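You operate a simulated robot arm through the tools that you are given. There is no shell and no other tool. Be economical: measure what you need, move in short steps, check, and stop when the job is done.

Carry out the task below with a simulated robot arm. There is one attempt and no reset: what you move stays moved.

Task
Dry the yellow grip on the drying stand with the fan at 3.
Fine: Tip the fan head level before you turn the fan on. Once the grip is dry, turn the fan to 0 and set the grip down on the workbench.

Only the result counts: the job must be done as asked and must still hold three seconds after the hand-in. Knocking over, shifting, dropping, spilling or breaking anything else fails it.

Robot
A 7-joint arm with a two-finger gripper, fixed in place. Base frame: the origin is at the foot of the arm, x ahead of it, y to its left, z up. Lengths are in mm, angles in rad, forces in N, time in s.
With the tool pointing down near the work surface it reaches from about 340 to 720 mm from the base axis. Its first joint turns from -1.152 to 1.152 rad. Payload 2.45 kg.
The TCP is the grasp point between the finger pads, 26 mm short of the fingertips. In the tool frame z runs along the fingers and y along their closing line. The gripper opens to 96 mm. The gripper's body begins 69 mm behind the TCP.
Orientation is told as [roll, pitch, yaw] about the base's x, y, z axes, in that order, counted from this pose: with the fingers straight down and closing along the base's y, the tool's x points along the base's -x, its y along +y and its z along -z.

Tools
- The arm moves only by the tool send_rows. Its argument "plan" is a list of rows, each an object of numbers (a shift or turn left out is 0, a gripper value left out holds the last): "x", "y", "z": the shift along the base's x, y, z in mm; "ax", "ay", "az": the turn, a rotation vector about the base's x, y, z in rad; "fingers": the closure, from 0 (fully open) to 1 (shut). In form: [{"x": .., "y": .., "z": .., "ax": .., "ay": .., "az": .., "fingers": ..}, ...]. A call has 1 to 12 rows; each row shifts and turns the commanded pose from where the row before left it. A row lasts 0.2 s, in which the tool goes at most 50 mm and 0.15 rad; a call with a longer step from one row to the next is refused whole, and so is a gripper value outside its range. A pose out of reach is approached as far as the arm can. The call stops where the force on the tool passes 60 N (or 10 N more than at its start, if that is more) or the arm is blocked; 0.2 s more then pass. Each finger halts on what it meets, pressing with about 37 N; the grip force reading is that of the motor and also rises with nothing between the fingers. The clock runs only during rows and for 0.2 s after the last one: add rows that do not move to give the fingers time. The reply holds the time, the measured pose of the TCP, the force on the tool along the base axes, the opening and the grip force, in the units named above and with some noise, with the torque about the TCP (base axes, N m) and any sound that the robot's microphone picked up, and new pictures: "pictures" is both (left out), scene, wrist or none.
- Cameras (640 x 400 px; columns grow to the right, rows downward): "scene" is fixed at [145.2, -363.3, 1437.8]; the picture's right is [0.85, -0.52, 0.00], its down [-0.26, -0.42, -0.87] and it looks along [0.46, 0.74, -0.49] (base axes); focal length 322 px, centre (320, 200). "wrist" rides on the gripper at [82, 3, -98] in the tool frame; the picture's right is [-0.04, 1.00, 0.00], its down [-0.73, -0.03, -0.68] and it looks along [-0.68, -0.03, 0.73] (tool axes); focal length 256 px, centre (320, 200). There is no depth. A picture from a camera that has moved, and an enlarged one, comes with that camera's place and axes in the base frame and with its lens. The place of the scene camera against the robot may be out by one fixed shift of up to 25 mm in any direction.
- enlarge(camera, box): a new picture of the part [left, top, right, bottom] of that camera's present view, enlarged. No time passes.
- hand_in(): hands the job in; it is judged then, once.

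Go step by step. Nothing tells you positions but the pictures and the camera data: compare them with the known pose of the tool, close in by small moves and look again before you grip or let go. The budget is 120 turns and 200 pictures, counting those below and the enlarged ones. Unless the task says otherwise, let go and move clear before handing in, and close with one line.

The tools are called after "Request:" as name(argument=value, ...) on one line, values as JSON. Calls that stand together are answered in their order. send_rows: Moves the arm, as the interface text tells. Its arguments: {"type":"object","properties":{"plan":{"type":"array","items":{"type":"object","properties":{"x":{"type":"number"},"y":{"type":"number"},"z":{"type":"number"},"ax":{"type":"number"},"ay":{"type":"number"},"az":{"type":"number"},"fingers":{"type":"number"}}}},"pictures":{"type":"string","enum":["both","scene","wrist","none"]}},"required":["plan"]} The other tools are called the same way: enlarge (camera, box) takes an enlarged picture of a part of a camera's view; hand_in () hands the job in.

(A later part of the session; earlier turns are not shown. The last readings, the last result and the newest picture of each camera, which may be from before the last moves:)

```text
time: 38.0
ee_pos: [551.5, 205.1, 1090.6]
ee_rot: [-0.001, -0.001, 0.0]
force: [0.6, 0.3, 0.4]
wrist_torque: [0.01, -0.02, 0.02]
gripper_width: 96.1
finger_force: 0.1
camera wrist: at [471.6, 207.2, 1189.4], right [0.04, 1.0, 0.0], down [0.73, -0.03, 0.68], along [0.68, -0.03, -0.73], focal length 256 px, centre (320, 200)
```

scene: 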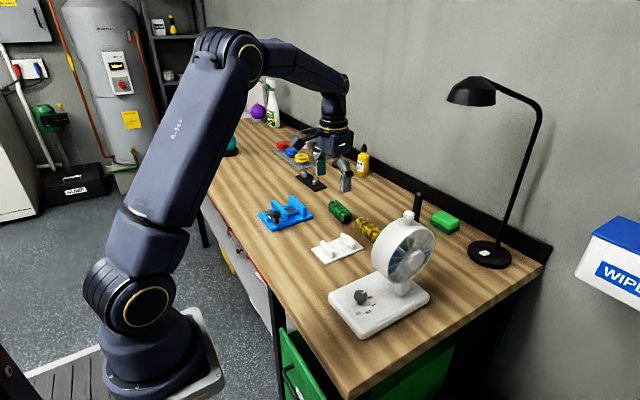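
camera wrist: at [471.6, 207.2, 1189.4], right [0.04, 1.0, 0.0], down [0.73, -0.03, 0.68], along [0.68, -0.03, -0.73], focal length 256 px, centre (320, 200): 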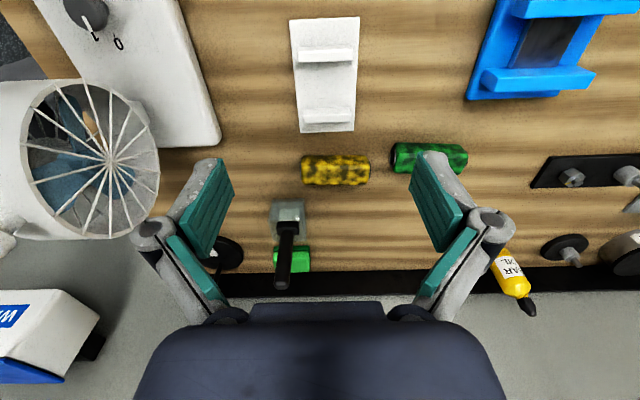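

Request:
enlarge(camera="wrist", box=[260, 0, 420, 200])

Request:
enlarge(camera="scene", box=[290, 180, 400, 280])

```text
2.00 times, centred on (340, 100) of wrist
camera zoom: at [471.6, 207.2, 1189.4], right [0.04, 1.0, 0.0], down [0.73, -0.03, 0.68], along [0.68, -0.03, -0.73], focal length 512 px, centre (280, 400)
```

zoom: 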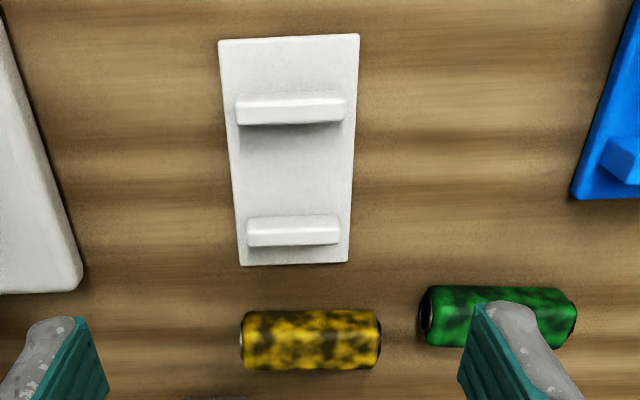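

```text
4.00 times, centred on (345, 230) of scene
camera zoom: at [145.3, -363.3, 1437.8], right [0.85, -0.52, 0.0], down [-0.26, -0.42, -0.87], along [0.46, 0.74, -0.49], focal length 1290 px, centre (220, 80)
```

zoom: 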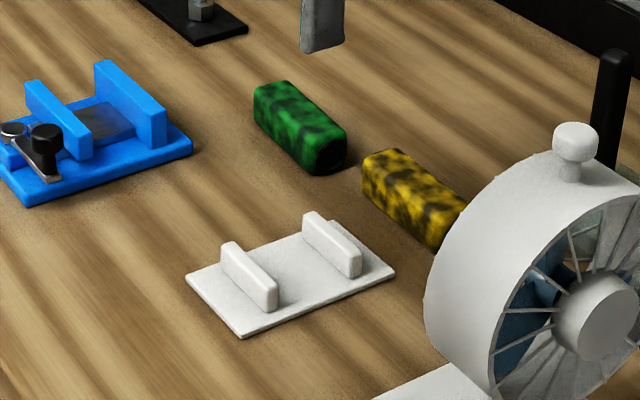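

The bench height is uncertain, somewhere between 862 and 895. I'll rotate the gripper to close along x and come closer over the grip to triangulate.

Request:
send_rows(plan=[{"x": 30, "y": 5, "z": -30}, {"x": 30, "y": 5, "z": -30}, {"x": 30, "y": 3, "z": -20}, {}], pictures="wrist")

```text
time: 39.0
ee_pos: [645.8, 219.5, 1011.2]
ee_rot: [0.001, -0.003, 0.001]
force: [0.4, -0.1, -0.2]
wrist_torque: [-0.02, 0.01, -0.04]
gripper_width: 95.8
finger_force: 0.1
camera wrist: at [563.4, 221.9, 1108.8], right [0.04, 1.0, 0.0], down [0.73, -0.03, 0.68], along [0.68, -0.03, -0.73], focal length 256 px, centre (320, 200)
```

wrist: 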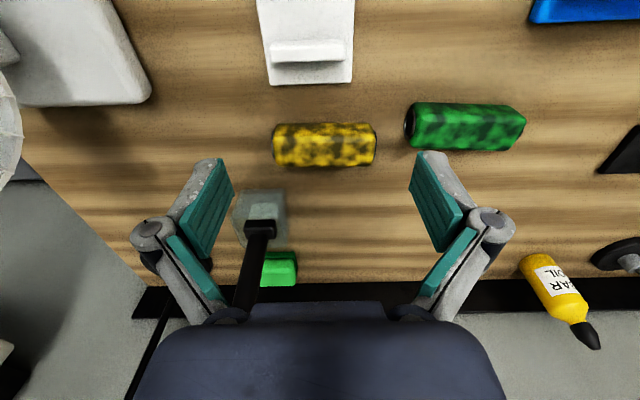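

The grip is at about (698, 221, 878), along y, on a bench at z of about 862. I'll rise a little and turn the gripper by -90° so it closes along x.

Request:
send_rows(plan=[{"z": 20, "az": -0.142}, {"z": 20, "az": -0.143}, {"az": -0.143}, {"az": -0.143}, {"az": -0.143}, {"az": -0.143}, {"az": -0.143}, {"az": -0.143}, {"az": -0.143}, {"az": -0.143}, {"az": -0.142}, {}])

```text
time: 41.6
ee_pos: [643.3, 217.4, 1051.5]
ee_rot: [0.001, -0.002, -1.573]
force: [0.0, 0.1, -0.4]
wrist_torque: [-0.02, 0.01, 0.01]
gripper_width: 96.0
finger_force: 0.0
camera wrist: at [646.9, 298.9, 1149.3], right [1.0, -0.04, 0.0], down [-0.03, -0.73, 0.68], along [-0.03, -0.68, -0.73], focal length 256 px, centre (320, 200)
```

scene: 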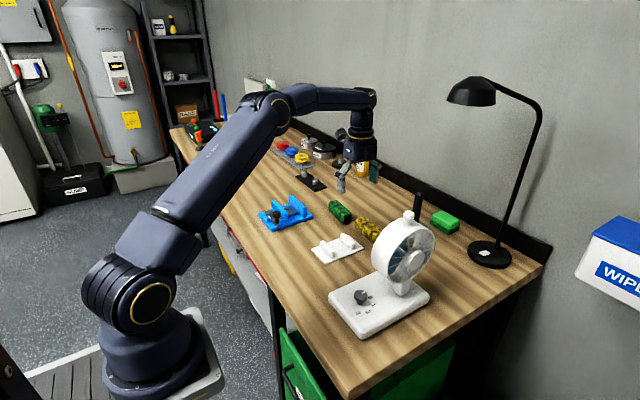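
wrist: 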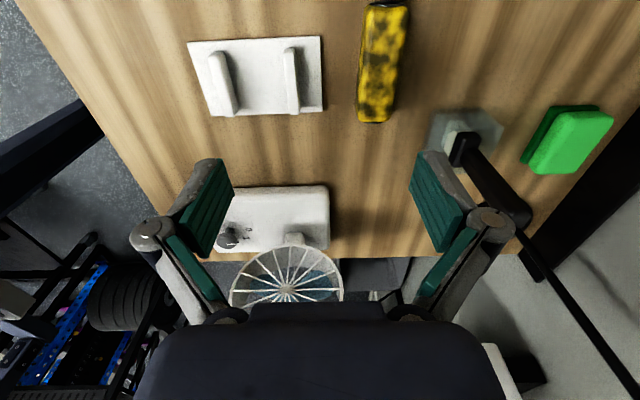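

The grip centre checks out at (700, 225), and the stand centre at (580, 209). Since the tips reach 26 mm past the TCP, I'll descend to TCP z of about 905 first and look.

Request:
send_rows(plan=[{"x": 27, "y": 3}, {"x": 25, "y": 3}, {"z": -45}, {"z": -45}, {"z": -35}, {"z": -15}, {}])

```text
time: 43.2
ee_pos: [680.0, 216.7, 908.6]
ee_rot: [-0.001, -0.001, -1.571]
force: [-0.7, -0.4, 0.4]
wrist_torque: [-0.03, 0.04, 0.02]
gripper_width: 96.0
finger_force: 0.1
out of reach, approached as far as the arm can: row 2
camera wrist: at [682.8, 299.6, 1006.9], right [1.0, -0.04, 0.0], down [-0.03, -0.73, 0.68], along [-0.03, -0.68, -0.73], focal length 256 px, centre (320, 200)
```

scene: 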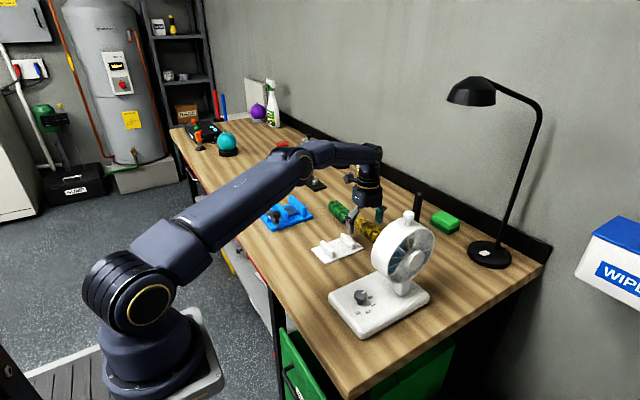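
wrist: 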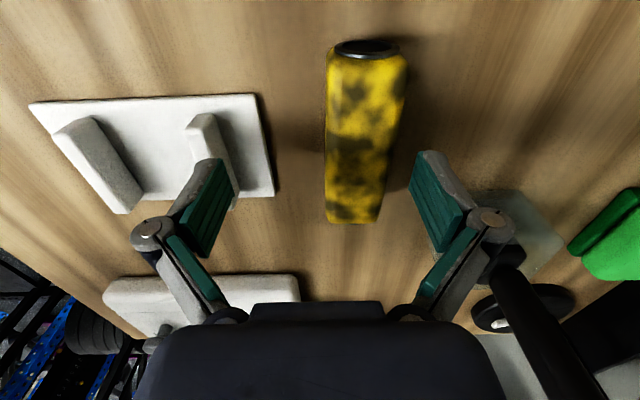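

The stand plate lies under the near finger if fully open, so I'll stay at this height, narrow the opening, and move further out in x.

Request:
send_rows(plan=[{"x": 8, "fingers": 0.4}, {"x": 8}, {}], pictures="wrist")

```text
time: 44.0
ee_pos: [693.2, 218.4, 909.2]
ee_rot: [-0.001, -0.002, -1.571]
force: [-0.3, 0.2, 0.3]
wrist_torque: [0.0, 0.01, -0.01]
gripper_width: 57.4
finger_force: 0.1
camera wrist: at [696.1, 299.7, 1006.7], right [1.0, -0.04, 0.0], down [-0.03, -0.73, 0.68], along [-0.03, -0.68, -0.73], focal length 256 px, centre (320, 200)
```

wrist: 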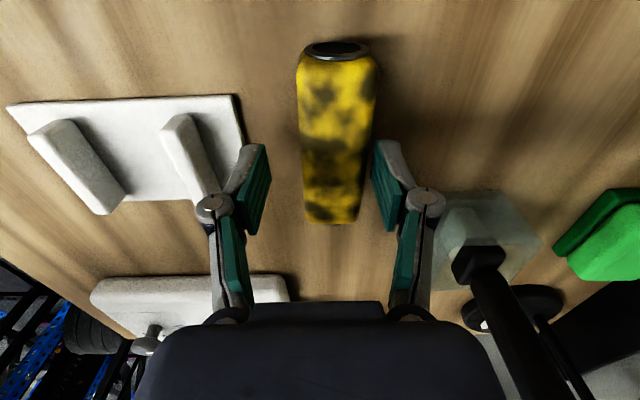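

Reached x = 693, and the fingers straddle the grip clear of the plate. I'll descend and close.

Request:
send_rows(plan=[{"x": 3, "z": -8}, {"z": -8}, {}, {"fingers": 0.8}, {}, {}], pictures="wrist")

```text
time: 45.4
ee_pos: [693.8, 216.5, 891.9]
ee_rot: [0.001, -0.002, -1.571]
force: [1.0, -0.7, 1.5]
wrist_torque: [0.03, -0.05, 0.02]
gripper_width: 35.0
finger_force: 36.8
camera wrist: at [696.8, 297.1, 990.3], right [1.0, -0.04, 0.0], down [-0.03, -0.73, 0.68], along [-0.03, -0.68, -0.73], focal length 256 px, centre (320, 200)
```

wrist: 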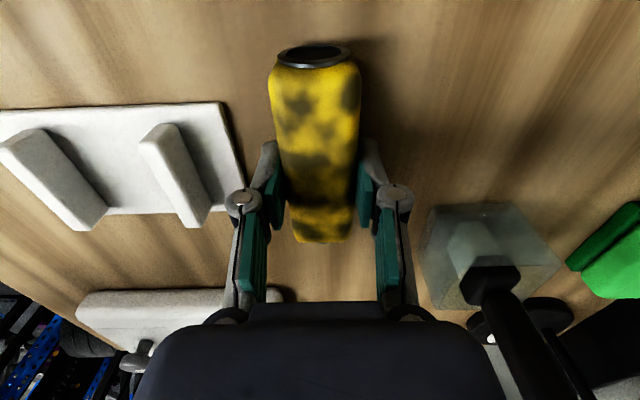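

Gripped at 35 mm. Before lifting, I'll check the rail height and gap since the fingers must fit between the rails.

Request:
enlarge(camera="wrist", box=[0, 80, 280, 255])

```text
2.29 times, centred on (140, 168) of wrist
camera zoom: at [696.8, 297.1, 990.3], right [1.0, -0.04, 0.0], down [-0.03, -0.73, 0.68], along [-0.03, -0.68, -0.73], focal length 585 px, centre (731, 274)
```

zoom: 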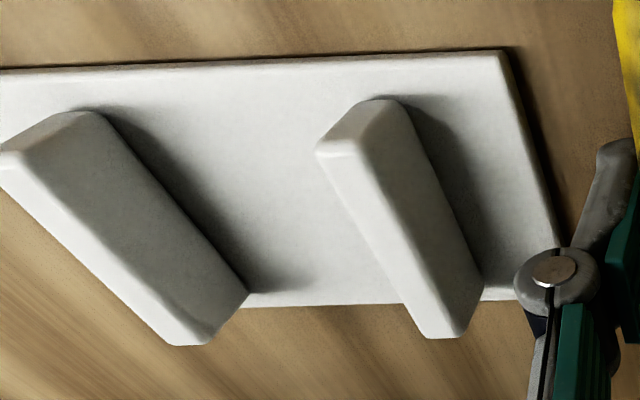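

The gap is x 549-610 (centre 580), rails are about 19 mm tall, and the rail centre is at y = 210. I'll regrip about 12 mm higher so the fingers barely enter the gap, then lift.

Request:
send_rows(plan=[{"fingers": 0.5}, {}, {"z": 12}, {"fingers": 0.85}, {}, {}, {"z": 30}, {"z": 35}, {}], pictures="wrist")

```text
time: 47.4
ee_pos: [691.9, 216.5, 969.3]
ee_rot: [-0.001, -0.002, -1.57]
force: [-0.3, 0.7, -1.4]
wrist_torque: [-0.05, -0.02, -0.06]
gripper_width: 35.1
finger_force: 37.5
out of reach, approached as far as the arm can: row 3
camera wrist: at [693.9, 298.0, 1067.6], right [1.0, -0.04, 0.0], down [-0.03, -0.73, 0.68], along [-0.03, -0.68, -0.73], focal length 256 px, centre (320, 200)
```

wrist: 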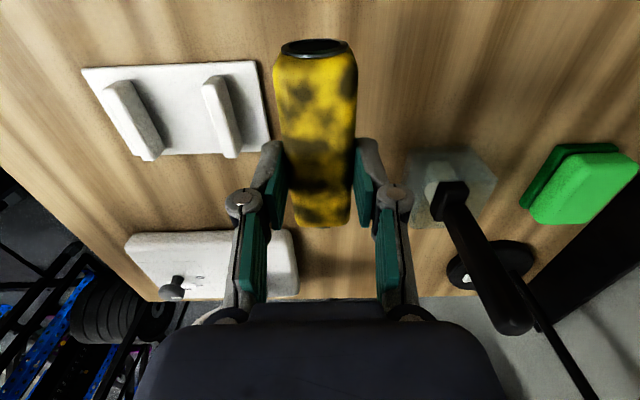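

Lifted. I'll move over the stand.

Request:
send_rows(plan=[{"x": -40, "y": -4}, {"x": -40, "y": -5}, {"x": -32, "y": -5}, {"z": -25}, {}, {}])

```text
time: 48.8
ee_pos: [681.6, 234.0, 952.6]
ee_rot: [-0.003, -0.002, -1.571]
force: [-0.7, -1.0, -0.8]
wrist_torque: [-0.03, 0.01, -0.03]
gripper_width: 35.3
finger_force: 36.8
out of reach, approached as far as the arm can: row 1, 2, 3, 4
camera wrist: at [686.3, 316.9, 1050.3], right [1.0, -0.04, 0.0], down [-0.03, -0.73, 0.68], along [-0.03, -0.68, -0.73], focal length 256 px, centre (320, 200)
```

scene: 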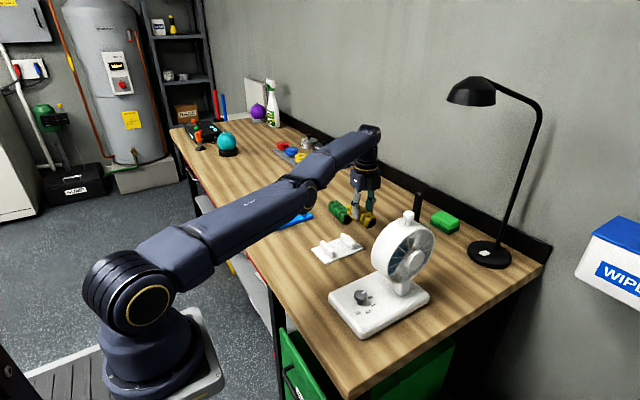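
wrist: 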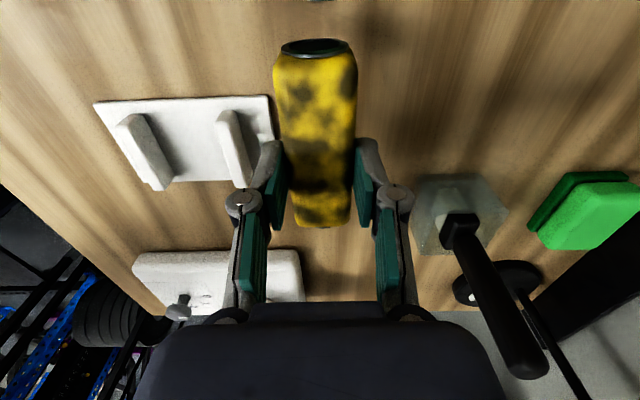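

The arm got stuck short, apparently an awkward near-stretched posture. I'll try rising first.

Request:
send_rows(plan=[{"z": 25}, {"z": 25}, {"z": 25}, {}])

```text
time: 49.8
ee_pos: [677.1, 229.8, 1025.4]
ee_rot: [0.0, -0.002, -1.572]
force: [0.8, 0.4, -0.6]
wrist_torque: [0.02, 0.03, -0.02]
gripper_width: 35.2
finger_force: 36.9
out of reach, approached as far as the arm can: row 2, 3
camera wrist: at [679.6, 311.8, 1124.0], right [1.0, -0.04, 0.0], down [-0.03, -0.73, 0.68], along [-0.03, -0.68, -0.73], focal length 256 px, centre (320, 200)
```

scene: 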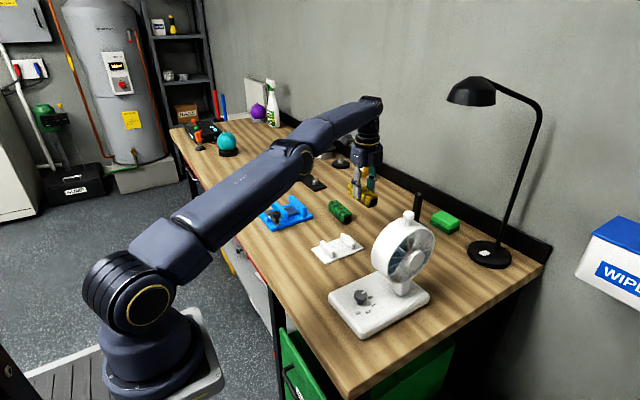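
wrist: 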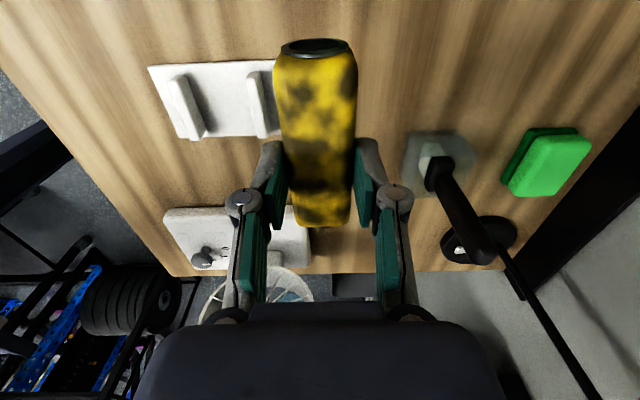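

Request:
send_rows(plan=[{"x": -15}, {"x": -15}, {"x": -15}, {}], pictures="none")

```text
time: 50.8
ee_pos: [630.2, 230.1, 1027.0]
ee_rot: [0.0, -0.002, -1.571]
force: [0.4, 0.7, -0.3]
wrist_torque: [0.0, -0.01, 0.02]
gripper_width: 35.1
finger_force: 36.9
```

That frees it. I'll continue over the stand.

Request:
send_rows(plan=[{"x": -25, "y": -14}, {"x": -25.5, "y": -14}, {"z": -40}, {"z": -35}, {}, {}])

Request:
enlarge(camera="scene", box=[280, 180, 440, 290])

```text
time: 52.2
ee_pos: [576.9, 201.8, 953.5]
ee_rot: [-0.001, -0.002, -1.572]
force: [-0.6, -0.2, -0.9]
wrist_torque: [-0.01, -0.01, 0.04]
gripper_width: 35.0
finger_force: 37.1
camera wrist: at [580.9, 283.4, 1051.1], right [1.0, -0.04, 0.0], down [-0.03, -0.73, 0.68], along [-0.03, -0.68, -0.73], focal length 256 px, centre (320, 200)
```

scene: 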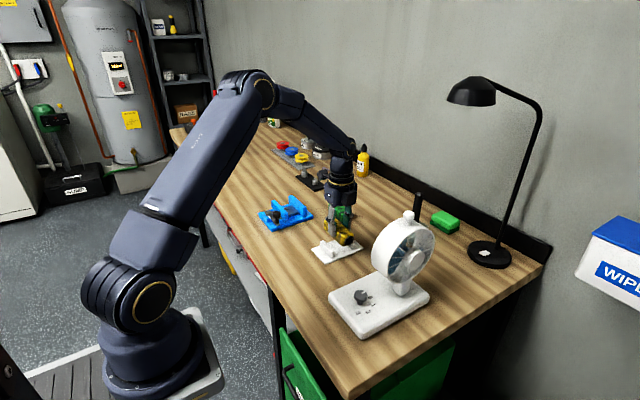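
wrist: 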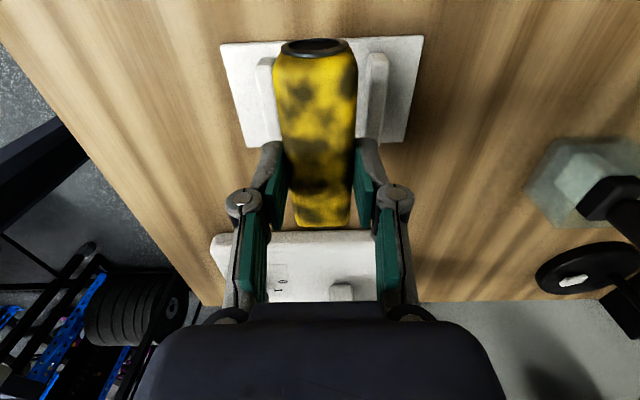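

```text
3.64 times, centred on (360, 235) of scene
camera zoom: at [145.3, -363.3, 1437.8], right [0.85, -0.52, 0.0], down [-0.26, -0.42, -0.87], along [0.46, 0.74, -0.49], focal length 1173 px, centre (174, 73)
```

zoom: 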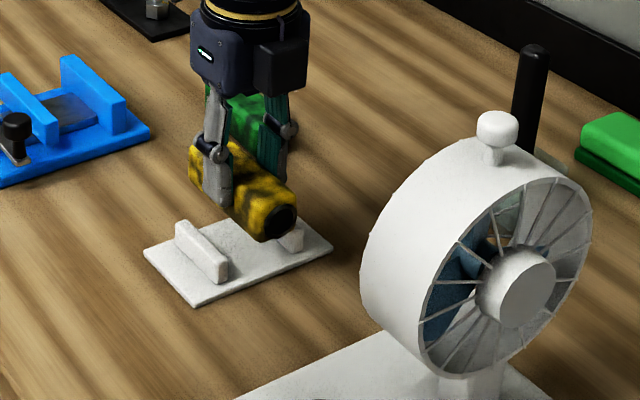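

Aligned to within 3 mm; I'll shift +3 in x and lower gently.

Request:
send_rows(plan=[{"x": 3, "z": -15}, {"z": -15}, {"z": -6}, {"z": -3}, {"z": -2}, {}])

```text
time: 53.6
ee_pos: [580.9, 203.0, 911.2]
ee_rot: [-0.004, -0.003, -1.57]
force: [-24.2, -5.7, 31.2]
wrist_torque: [-0.08, 0.11, -0.05]
gripper_width: 34.9
finger_force: 37.2
camera wrist: at [583.8, 284.7, 1009.1], right [1.0, -0.04, 0.0], down [-0.03, -0.73, 0.68], along [-0.03, -0.68, -0.73], focal length 256 px, centre (320, 200)
```

scene: 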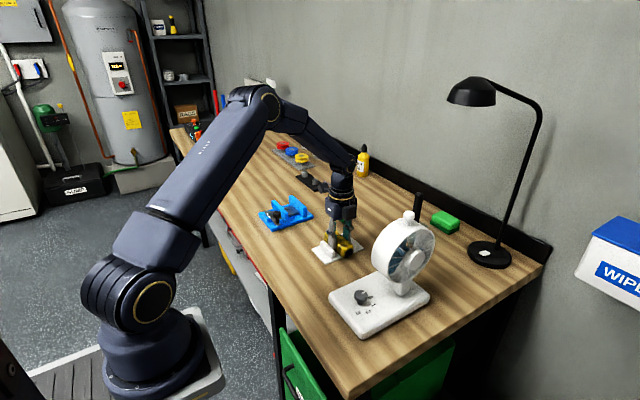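
wrist: 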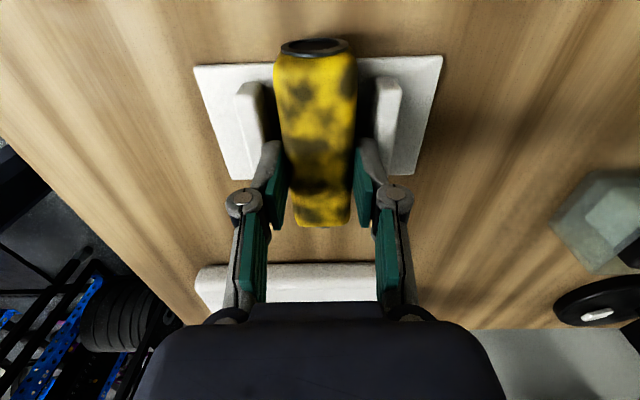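

Contact with the plate, plus some side load from the right rail. I'll relieve it with a small shift back.

Request:
send_rows(plan=[{"z": 3}, {"x": -3}, {"z": -1}, {"z": -1}, {}], pictures="none")

Request:
enlarge(camera="wrist", box=[180, 20, 460, 240])

Request:
enlarge(camera="scene", box=[290, 180, 390, 280])

```text
time: 54.8
ee_pos: [579.3, 202.8, 911.5]
ee_rot: [0.002, -0.001, -1.57]
force: [-1.0, 3.5, 12.5]
wrist_torque: [0.07, -0.02, -0.03]
gripper_width: 34.7
finger_force: 37.2
```

```text
1.82 times, centred on (320, 130) of wrist
camera zoom: at [583.0, 284.5, 1009.0], right [1.0, -0.04, 0.0], down [-0.03, -0.73, 0.68], along [-0.02, -0.68, -0.73], focal length 465 px, centre (320, 327)
```

zoom: 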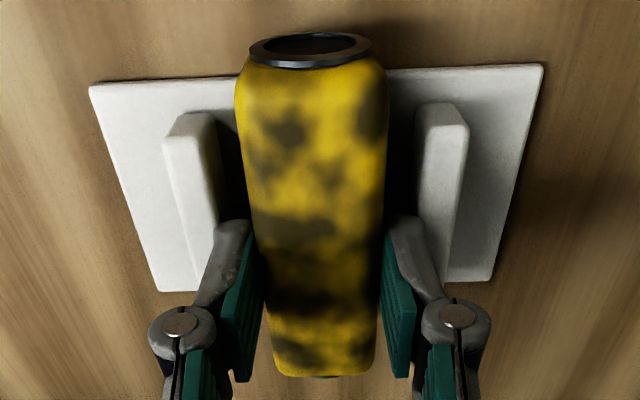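

```text
4.00 times, centred on (340, 230) of scene
camera zoom: at [145.0, -363.3, 1437.8], right [0.85, -0.52, 0.0], down [-0.26, -0.42, -0.87], along [0.46, 0.74, -0.49], focal length 1290 px, centre (240, 80)
```

zoom: 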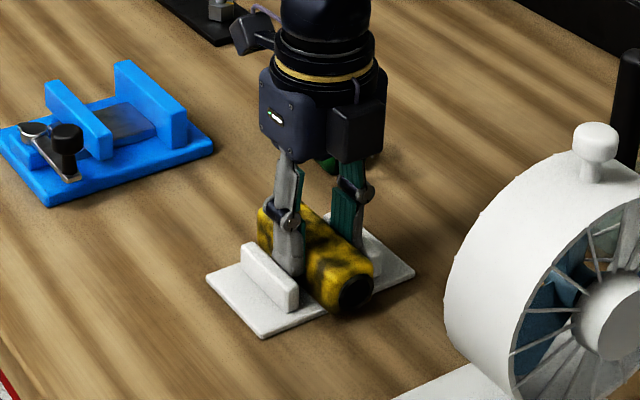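

Seated between the rails. I'll open slightly and lift away.

Request:
send_rows(plan=[{"fingers": 0.59}, {}, {}, {"z": 6}, {"z": 25}, {"z": 45}, {}])

```text
time: 55.9
ee_pos: [579.7, 203.6, 912.4]
ee_rot: [-0.003, -0.005, -1.571]
force: [10.7, 5.0, -18.6]
wrist_torque: [0.15, -0.66, -0.05]
gripper_width: 37.7
finger_force: 0.1
stopped in row 5: the force on the tool passed its limit at 91 N (the readings are from after the stop); the commanded pose is now the measured one
camera wrist: at [582.4, 284.7, 1008.9], right [1.0, -0.04, 0.0], down [-0.03, -0.73, 0.68], along [-0.03, -0.68, -0.73], focal length 256 px, centre (320, 200)
```

scene: 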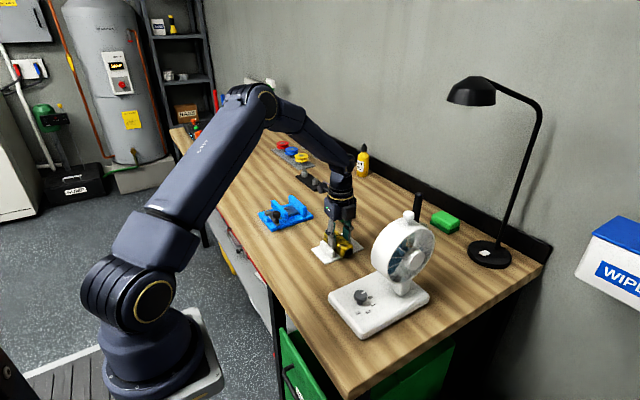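
wrist: 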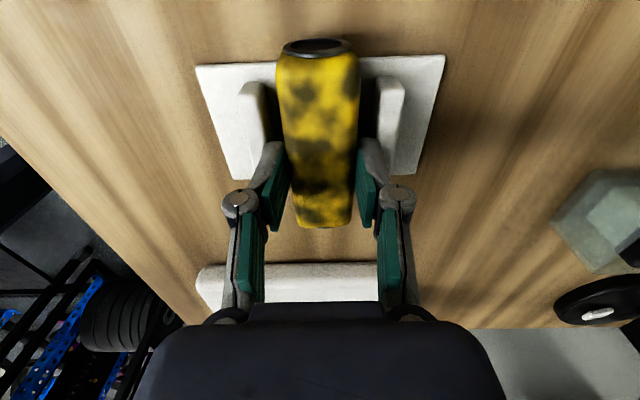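

The fingers are wedged against the rails at 37.7 mm. I'll narrow to about 36.4 mm and lift slowly.

Request:
send_rows(plan=[{"fingers": 0.622}, {}, {"z": 2}, {}], pictures="none")

```text
time: 56.9
ee_pos: [578.6, 201.5, 914.3]
ee_rot: [-0.007, -0.004, -1.57]
force: [-1.2, -1.1, 1.5]
wrist_torque: [-0.08, 0.08, -0.01]
gripper_width: 36.9
finger_force: 0.7
```

Request:
send_rows(plan=[{"z": 2}, {"z": 2}, {}], pictures="wrist")

```text
time: 57.7
ee_pos: [576.3, 201.4, 917.9]
ee_rot: [-0.004, -0.006, -1.572]
force: [0.2, -0.3, 0.7]
wrist_torque: [0.03, -0.01, -0.01]
gripper_width: 36.2
finger_force: 0.2
camera wrist: at [580.9, 283.8, 1015.8], right [1.0, -0.04, 0.0], down [-0.03, -0.73, 0.68], along [-0.03, -0.68, -0.73], focal length 256 px, centre (320, 200)
```

wrist: 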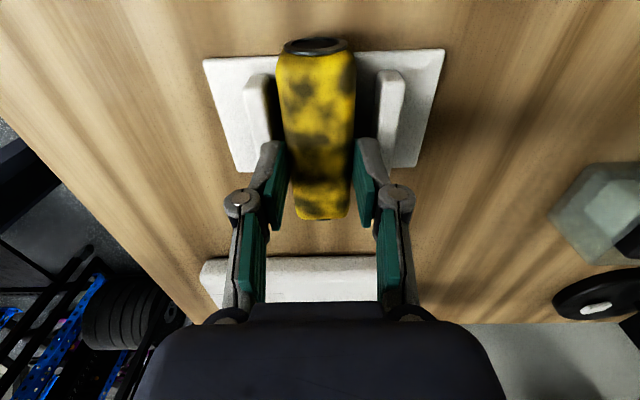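

Free now, and the grip stays put. I'll open a bit and lift.

Request:
send_rows(plan=[{"z": 3, "fingers": 0.58}, {"z": 4, "fingers": 0.54}, {"z": 10, "fingers": 0.5}, {"z": 40}, {"z": 45}, {"z": 45}, {}])

Request:
enlarge(camera="scene", box=[290, 190, 450, 340])

```text
time: 59.3
ee_pos: [579.6, 199.5, 1065.5]
ee_rot: [-0.004, -0.006, -1.57]
force: [0.9, -0.3, 0.4]
wrist_torque: [0.02, 0.01, -0.01]
gripper_width: 47.7
finger_force: 0.0
camera wrist: at [583.2, 281.5, 1162.9], right [1.0, -0.04, 0.0], down [-0.03, -0.73, 0.68], along [-0.03, -0.68, -0.73], focal length 256 px, centre (320, 200)
```

scene: 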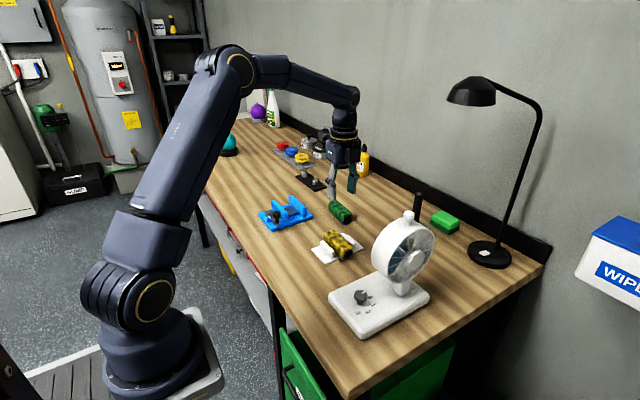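
wrist: 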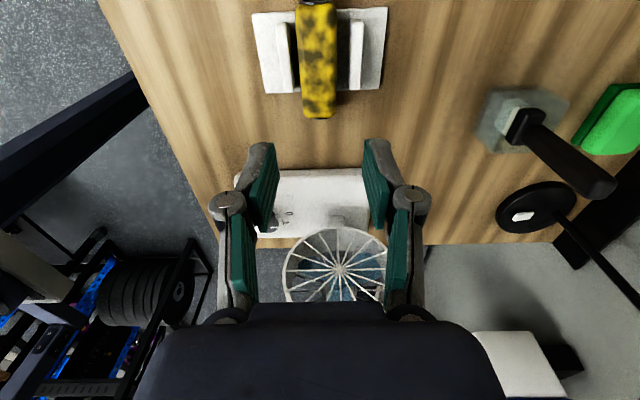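

```text
2.67 times, centred on (370, 265) of scene
camera zoom: at [145.2, -363.4, 1437.8], right [0.85, -0.52, 0.0], down [-0.26, -0.42, -0.87], along [0.46, 0.74, -0.49], focal length 860 px, centre (187, 27)
```

zoom: 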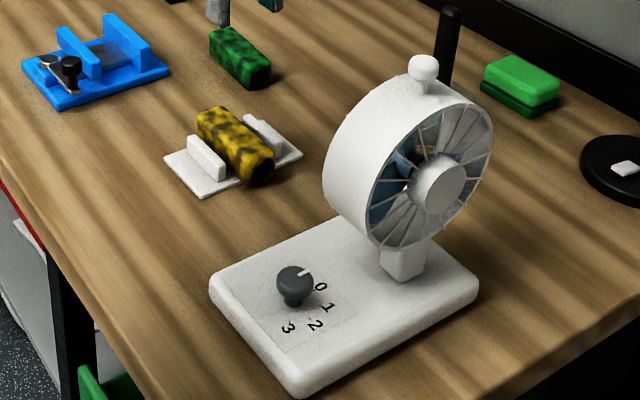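

The grip is on the stand. Next is the knob: I'll retreat in -x, turn back to yaw 0, and look at the dial from above.

Request:
send_rows(plan=[{"x": -30, "az": 0.143}, {"x": -30, "az": 0.143}, {"x": -30, "az": 0.143}, {"x": -30, "az": 0.143}, {"x": -10, "y": -25, "az": 0.143}, {"y": -25, "az": 0.143}, {"y": -30, "az": 0.143}, {"y": -30, "az": 0.143}, {"y": -30, "az": 0.143}, {"y": -30, "az": 0.143}, {"y": -30, "az": 0.14}, {}])

```text
time: 61.9
ee_pos: [449.0, 0.5, 1065.0]
ee_rot: [-0.004, -0.004, -0.001]
force: [0.2, -0.3, -1.1]
wrist_torque: [0.0, -0.03, 0.01]
gripper_width: 48.1
finger_force: 0.1
camera wrist: at [366.1, 4.9, 1163.0], right [0.04, 1.0, 0.0], down [0.73, -0.03, 0.68], along [0.68, -0.03, -0.73], focal length 256 px, centre (320, 200)
```

scene: 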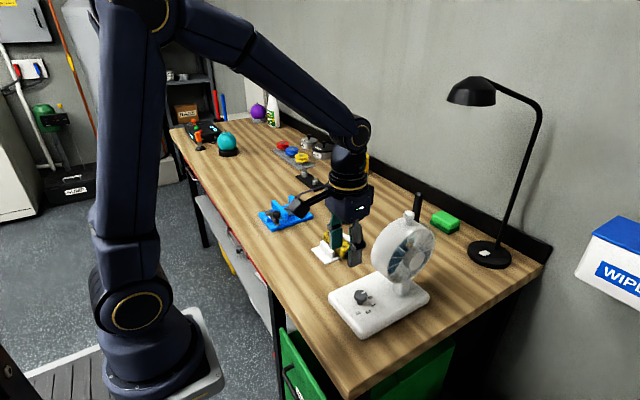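
wrist: 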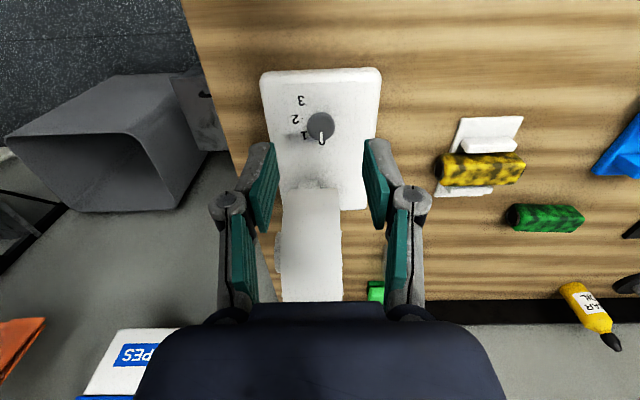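

Request:
enlarge(camera="wrist", box=[260, 70, 390, 170])

Request:
enlarge(camera="scene", box=[330, 260, 430, 335])

```text
4.00 times, centred on (325, 120) of wrist
camera zoom: at [366.1, 4.9, 1163.0], right [0.04, 1.0, 0.0], down [0.73, -0.03, 0.68], along [0.68, -0.03, -0.73], focal length 1024 px, centre (300, 520)
```

zoom: 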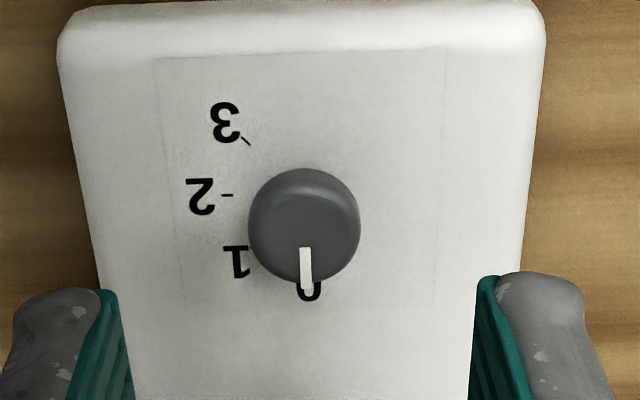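

```text
5.33 times, centred on (380, 298) of scene
camera zoom: at [145.2, -363.4, 1437.8], right [0.85, -0.52, 0.0], down [-0.26, -0.42, -0.87], along [0.46, 0.74, -0.49], focal length 1720 px, centre (0, -320)
```

zoom: 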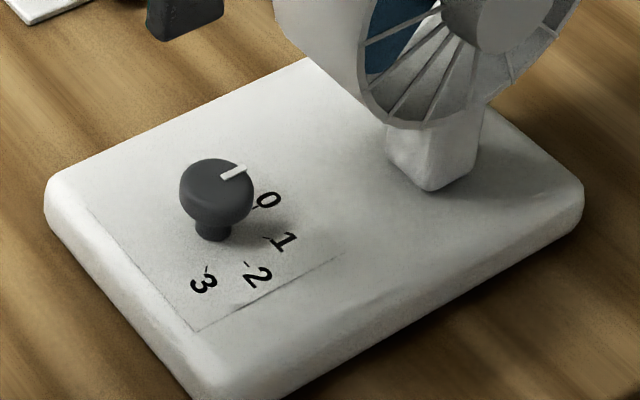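

The dial has 0 at +x, with 1, 2 and 3 at 45° steps clockwise seen from above, so 3 is 135° from 0. To keep the gripper body away from the drum I'll lean the tool 0.3 rad back and look closer at the knob.

Request:
send_rows(plan=[{"z": -20, "ay": -0.15}, {"z": -30, "ay": -0.15, "x": 10}, {"x": 10, "z": -20}, {}], pictures="none")

Request:
enlarge(camera="wrist", box=[240, 70, 400, 230])

Request:
enlarge(camera="scene", box=[330, 200, 460, 335])

```text
time: 62.9
ee_pos: [467.9, 1.9, 991.5]
ee_rot: [-0.003, -0.306, -0.002]
force: [-0.8, -0.8, -0.3]
wrist_torque: [-0.01, 0.01, -0.01]
gripper_width: 48.4
finger_force: 0.1
```

```text
2.50 times, centred on (320, 150) of wrist
camera zoom: at [360.6, 5.1, 1060.8], right [0.04, 1.0, 0.01], down [0.5, -0.03, 0.87], along [0.87, -0.03, -0.5], focal length 640 px, centre (320, 325)
```

zoom: 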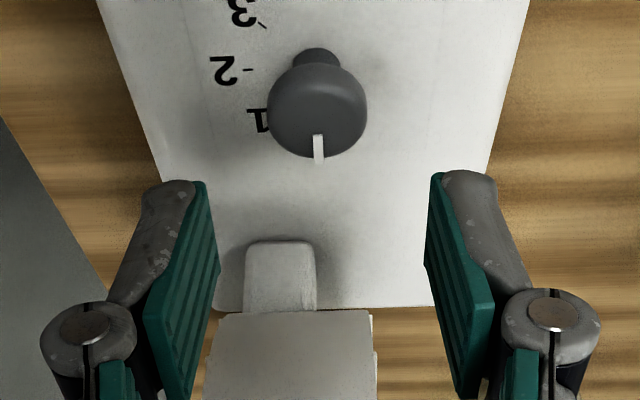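

```text
2.96 times, centred on (395, 268) of scene
camera zoom: at [145.2, -363.3, 1437.8], right [0.85, -0.52, 0.0], down [-0.26, -0.42, -0.87], along [0.46, 0.74, -0.49], focal length 956 px, centre (98, 0)
```

zoom: 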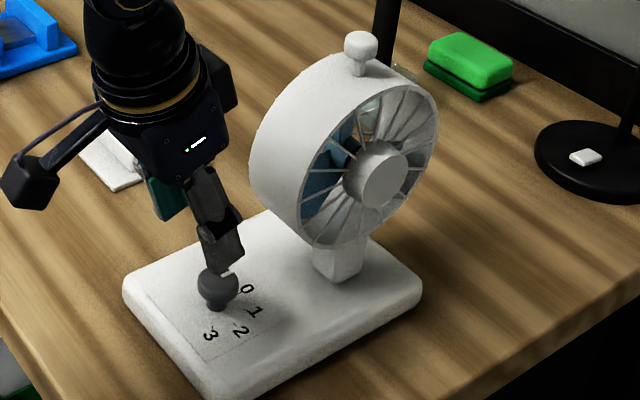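

The knob top is at (489, 0.6, 919), 27 mm across, on a base top of about 891. I'll yaw to +0.68, centre over it, and descend.

Request:
send_rows(plan=[{"az": 0.14, "fingers": 0.35}, {"az": 0.14}, {"az": 0.14}, {"az": 0.14}, {"az": 0.12}, {"x": 21, "y": -1.3}, {"z": -20}, {"z": -15}, {}])

```text
time: 64.9
ee_pos: [487.4, -1.0, 958.9]
ee_rot: [-0.004, -0.304, 0.68]
force: [-0.8, 0.6, -0.7]
wrist_torque: [-0.02, 0.02, 0.02]
gripper_width: 62.6
finger_force: 0.1
camera wrist: at [402.6, -64.7, 1027.5], right [-0.6, 0.8, 0.01], down [0.4, 0.29, 0.87], along [0.69, 0.52, -0.5], focal length 256 px, centre (320, 200)
```

scene: 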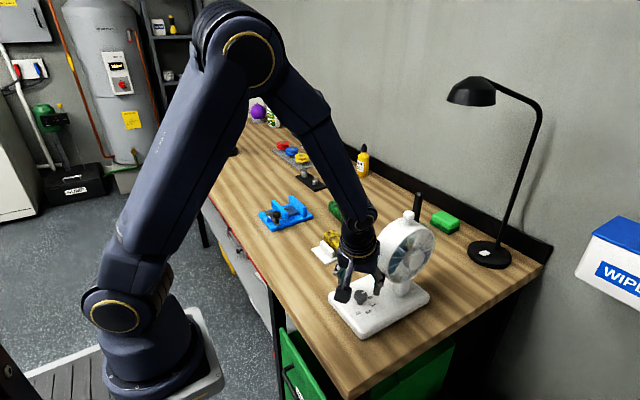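
wrist: 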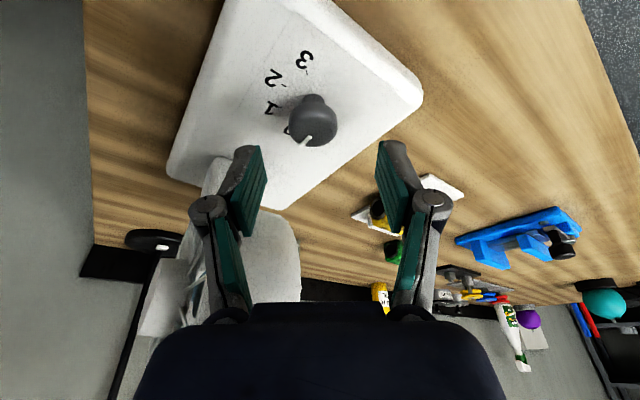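

Request:
enlarge(camera="scene", box=[310, 200, 450, 340])

Request:
send_rows(plan=[{"x": 1, "y": 1, "z": -12}, {"z": -10}, {}], pictures="wrist")

```text
2.86 times, centred on (380, 270) of scene
camera zoom: at [145.2, -363.3, 1437.8], right [0.85, -0.52, 0.0], down [-0.26, -0.42, -0.87], along [0.46, 0.74, -0.49], focal length 921 px, centre (149, 0)
```

zoom: 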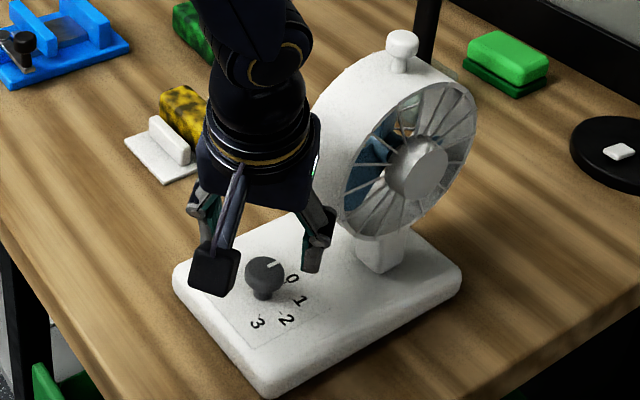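

```text
time: 65.7
ee_pos: [489.8, 1.8, 937.1]
ee_rot: [-0.004, -0.304, 0.681]
force: [-0.3, 0.1, -0.3]
wrist_torque: [-0.03, 0.03, 0.01]
gripper_width: 62.3
finger_force: 0.1
camera wrist: at [404.7, -63.0, 1005.9], right [-0.6, 0.8, 0.01], down [0.4, 0.29, 0.87], along [0.69, 0.52, -0.5], focal length 256 px, centre (320, 200)
```

wrist: 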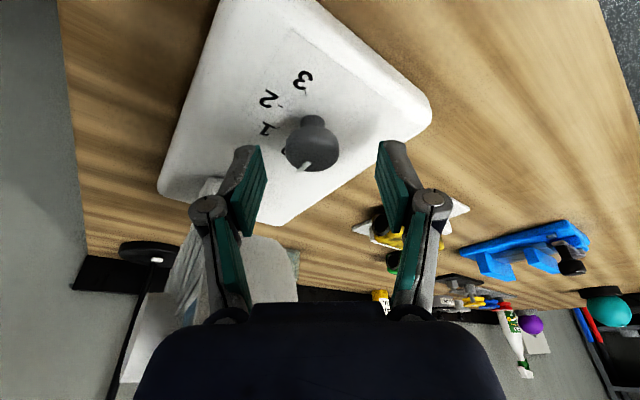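

Centred. I'll lower the last 11 mm and close on the knob.

Request:
send_rows(plan=[{"z": -6}, {"z": -5}, {}, {"fingers": 0.9}, {}, {}, {}], pictures="wrist")

```text
time: 67.3
ee_pos: [492.5, -1.1, 926.2]
ee_rot: [-0.01, -0.305, 0.674]
force: [18.7, -27.9, -5.9]
wrist_torque: [-0.53, -0.13, -0.08]
gripper_width: 29.1
finger_force: 45.1
camera wrist: at [406.0, -65.3, 995.0], right [-0.59, 0.81, 0.0], down [0.4, 0.29, 0.87], along [0.7, 0.52, -0.49], focal length 256 px, centre (320, 200)
```

wrist: 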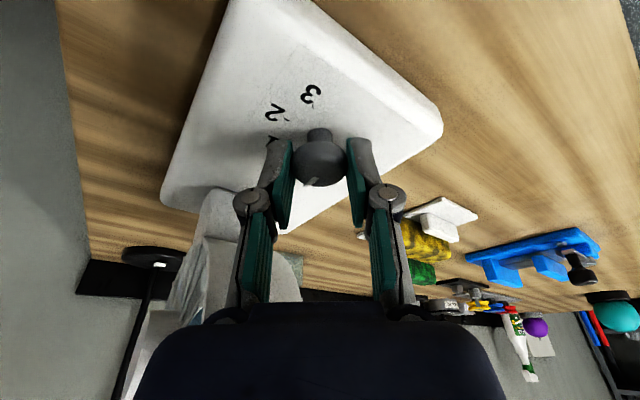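

Gripped at 29 mm but with some side load, so I'll shift the command to relieve it.

Request:
send_rows(plan=[{"x": 1.5, "y": -1.8}, {"x": 1.2, "y": -1.5}, {}], pictures="none")

```text
time: 68.1
ee_pos: [492.4, -1.9, 927.5]
ee_rot: [-0.004, -0.306, 0.679]
force: [17.7, -16.0, -15.8]
wrist_torque: [-0.35, -0.3, -0.19]
gripper_width: 29.1
finger_force: 45.2
```

Request:
send_rows(plan=[{"x": 1.5, "y": -1.3, "z": -1}, {}], pictures="none")

```text
time: 68.7
ee_pos: [492.7, -1.4, 926.6]
ee_rot: [-0.001, -0.304, 0.681]
force: [-0.5, -5.4, 12.0]
wrist_torque: [0.06, -0.05, -0.14]
gripper_width: 28.8
finger_force: 45.1
```

Relaxed. Now I'll rotate clockwise in steps.

Request:
send_rows(plan=[{"az": -0.13}, {"az": -0.13}, {"az": -0.13}, {}], pictures="wrist")

```text
time: 69.7
ee_pos: [493.3, 0.2, 926.6]
ee_rot: [0.0, -0.303, 0.289]
force: [-14.1, 9.3, 29.1]
wrist_torque: [0.21, 0.32, 0.03]
gripper_width: 28.8
finger_force: 45.2
camera wrist: at [388.7, -28.0, 995.4], right [-0.25, 0.97, 0.01], down [0.48, 0.12, 0.87], along [0.84, 0.22, -0.5], focal length 256 px, centre (320, 200)
```

wrist: 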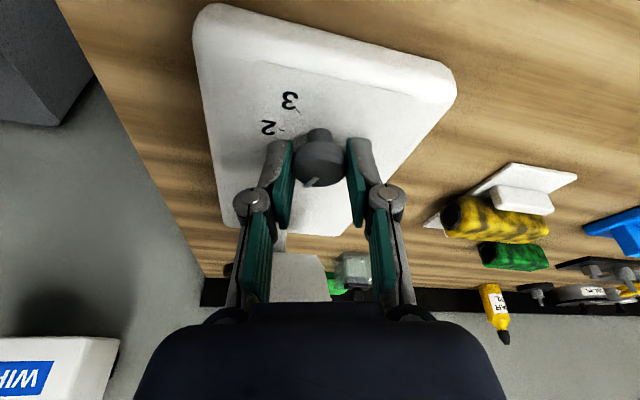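

The knob follows. I'll trim the position and continue.

Request:
send_rows(plan=[{"x": -1.5, "y": 0.7, "z": 1.2, "az": -0.13}, {"az": -0.13}, {"x": -0.5, "az": -0.13}, {}], pictures="none")

```text
time: 70.7
ee_pos: [492.7, -0.6, 926.2]
ee_rot: [-0.004, -0.303, -0.099]
force: [17.5, 18.2, -35.2]
wrist_torque: [0.22, -0.25, 0.03]
gripper_width: 28.9
finger_force: 44.9
```

Request:
send_rows(plan=[{"x": 1, "y": 1, "z": -1}, {"az": -0.13}, {"az": -0.13}, {}], pictures="none")

```text
time: 71.7
ee_pos: [492.6, 0.9, 927.5]
ee_rot: [-0.004, -0.304, -0.361]
force: [-5.8, 20.3, 8.4]
wrist_torque: [0.82, 0.93, 0.08]
gripper_width: 28.9
finger_force: 44.9
```

Request:
send_rows(plan=[{"y": 1.5, "x": -0.5}, {"az": -0.11}, {"az": -0.11}, {"az": -0.1}, {}])

```text
time: 72.9
ee_pos: [493.2, 1.6, 925.8]
ee_rot: [0.001, -0.306, -0.683]
force: [-3.0, 22.0, 25.1]
wrist_torque: [0.4, -0.17, 0.07]
gripper_width: 28.9
finger_force: 44.8
camera wrist: at [411.7, 71.9, 995.5], right [0.66, 0.75, 0.01], down [0.37, -0.33, 0.87], along [0.66, -0.57, -0.49], focal length 256 px, centre (320, 200)
```

scene: 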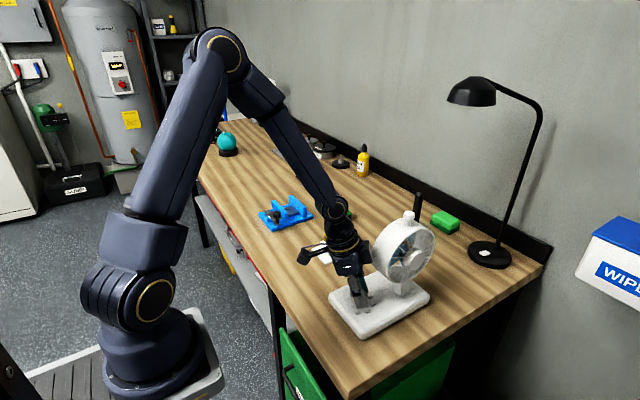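
wrist: 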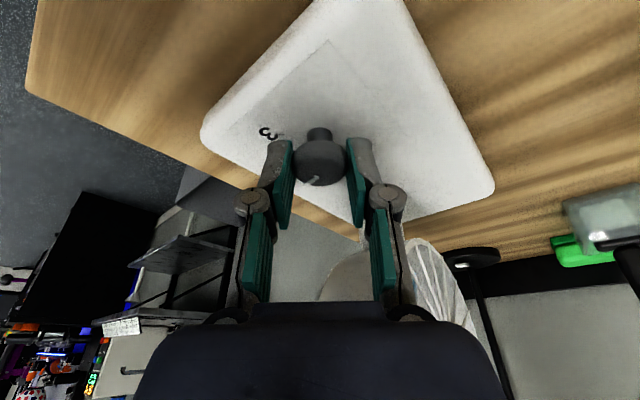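

Rotated 78°. I'll release slightly, turn back around the knob, and check the pointer.

Request:
send_rows(plan=[{"fingers": 0.5}, {}, {"z": 1}, {"az": 0.145}, {"az": 0.145}, {"az": 0.145}, {"az": 0.145}, {"az": 0.145}, {"az": 0.145}, {"az": 0.14}, {}])

Request:
enlarge(camera="wrist", box=[220, 60, 420, 220])

```text
time: 75.3
ee_pos: [494.0, 0.4, 927.9]
ee_rot: [-0.003, -0.304, 0.332]
force: [-0.3, -0.7, 0.5]
wrist_torque: [0.01, 0.03, 0.0]
gripper_width: 48.1
finger_force: 0.1
camera wrist: at [390.5, -31.3, 996.8], right [-0.29, 0.96, 0.01], down [0.48, 0.14, 0.87], along [0.83, 0.25, -0.5], focal length 256 px, centre (320, 200)
```

scene: 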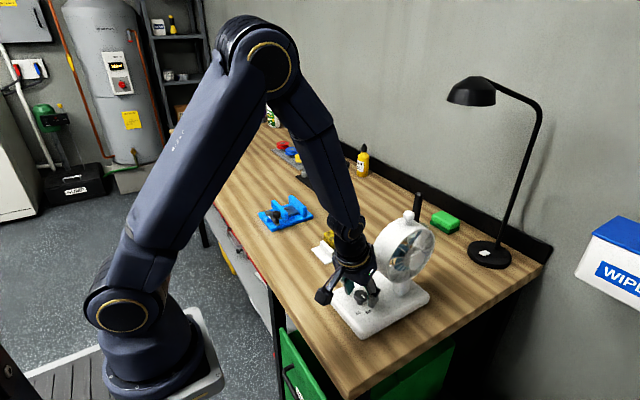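
wrist: 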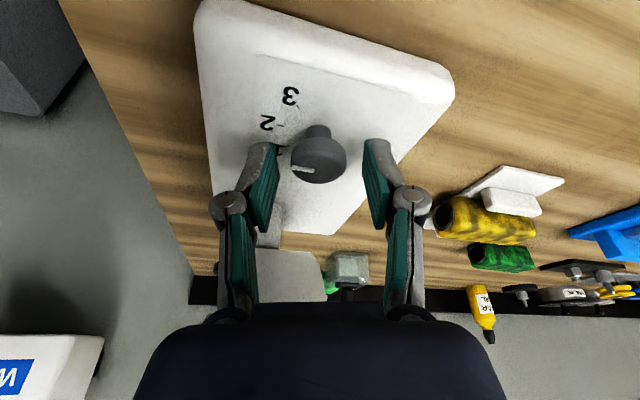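

```text
2.50 times, centred on (320, 140) of wrist
camera zoom: at [390.5, -31.3, 996.8], right [-0.29, 0.96, 0.01], down [0.48, 0.14, 0.87], along [0.83, 0.25, -0.5], focal length 640 px, centre (320, 350)
```

zoom: 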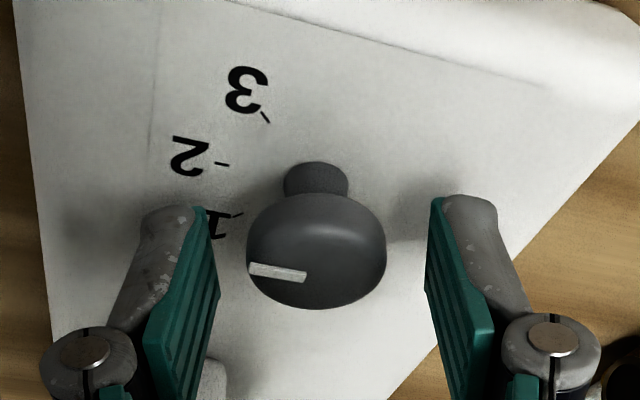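

The pointer is now at 2 (90°), so 45° remain. I'll grip again and rotate -0.785.

Request:
send_rows(plan=[{"fingers": 0.9}, {}, {}, {}], pictures="none")

```text
time: 76.3
ee_pos: [492.7, -0.7, 927.3]
ee_rot: [-0.003, -0.305, 0.328]
force: [1.8, -7.3, -0.5]
wrist_torque: [-0.14, -0.07, -0.02]
gripper_width: 29.1
finger_force: 45.1
```

Request:
send_rows(plan=[{"az": -0.13, "y": -0.5}, {"az": -0.13}, {"az": -0.13}, {"az": -0.13, "y": 0.5}, {"az": -0.13}, {"az": -0.135}, {}])

```text
time: 77.9
ee_pos: [492.8, 1.7, 928.4]
ee_rot: [-0.003, -0.306, -0.461]
force: [10.8, -8.5, 5.5]
wrist_torque: [-0.39, -0.68, 0.32]
gripper_width: 28.8
finger_force: 45.1
camera wrist: at [398.6, 51.6, 996.5], right [0.48, 0.88, 0.01], down [0.43, -0.24, 0.87], along [0.77, -0.41, -0.49], focal length 256 px, centre (320, 200)
```

scene: 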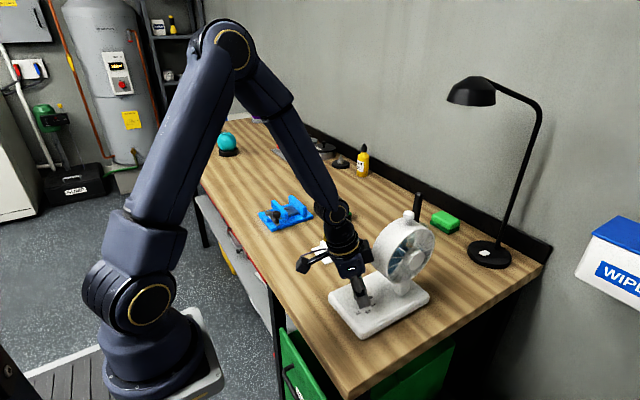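
wrist: 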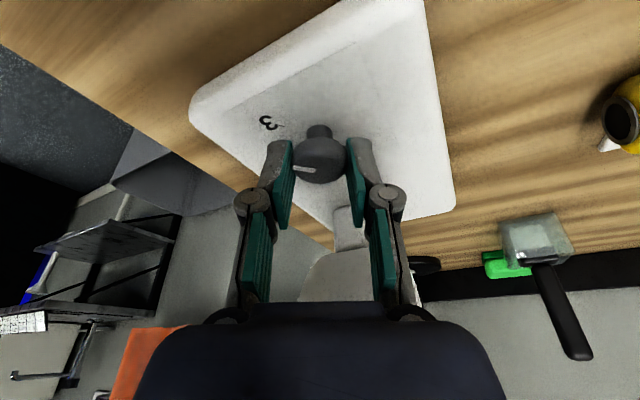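

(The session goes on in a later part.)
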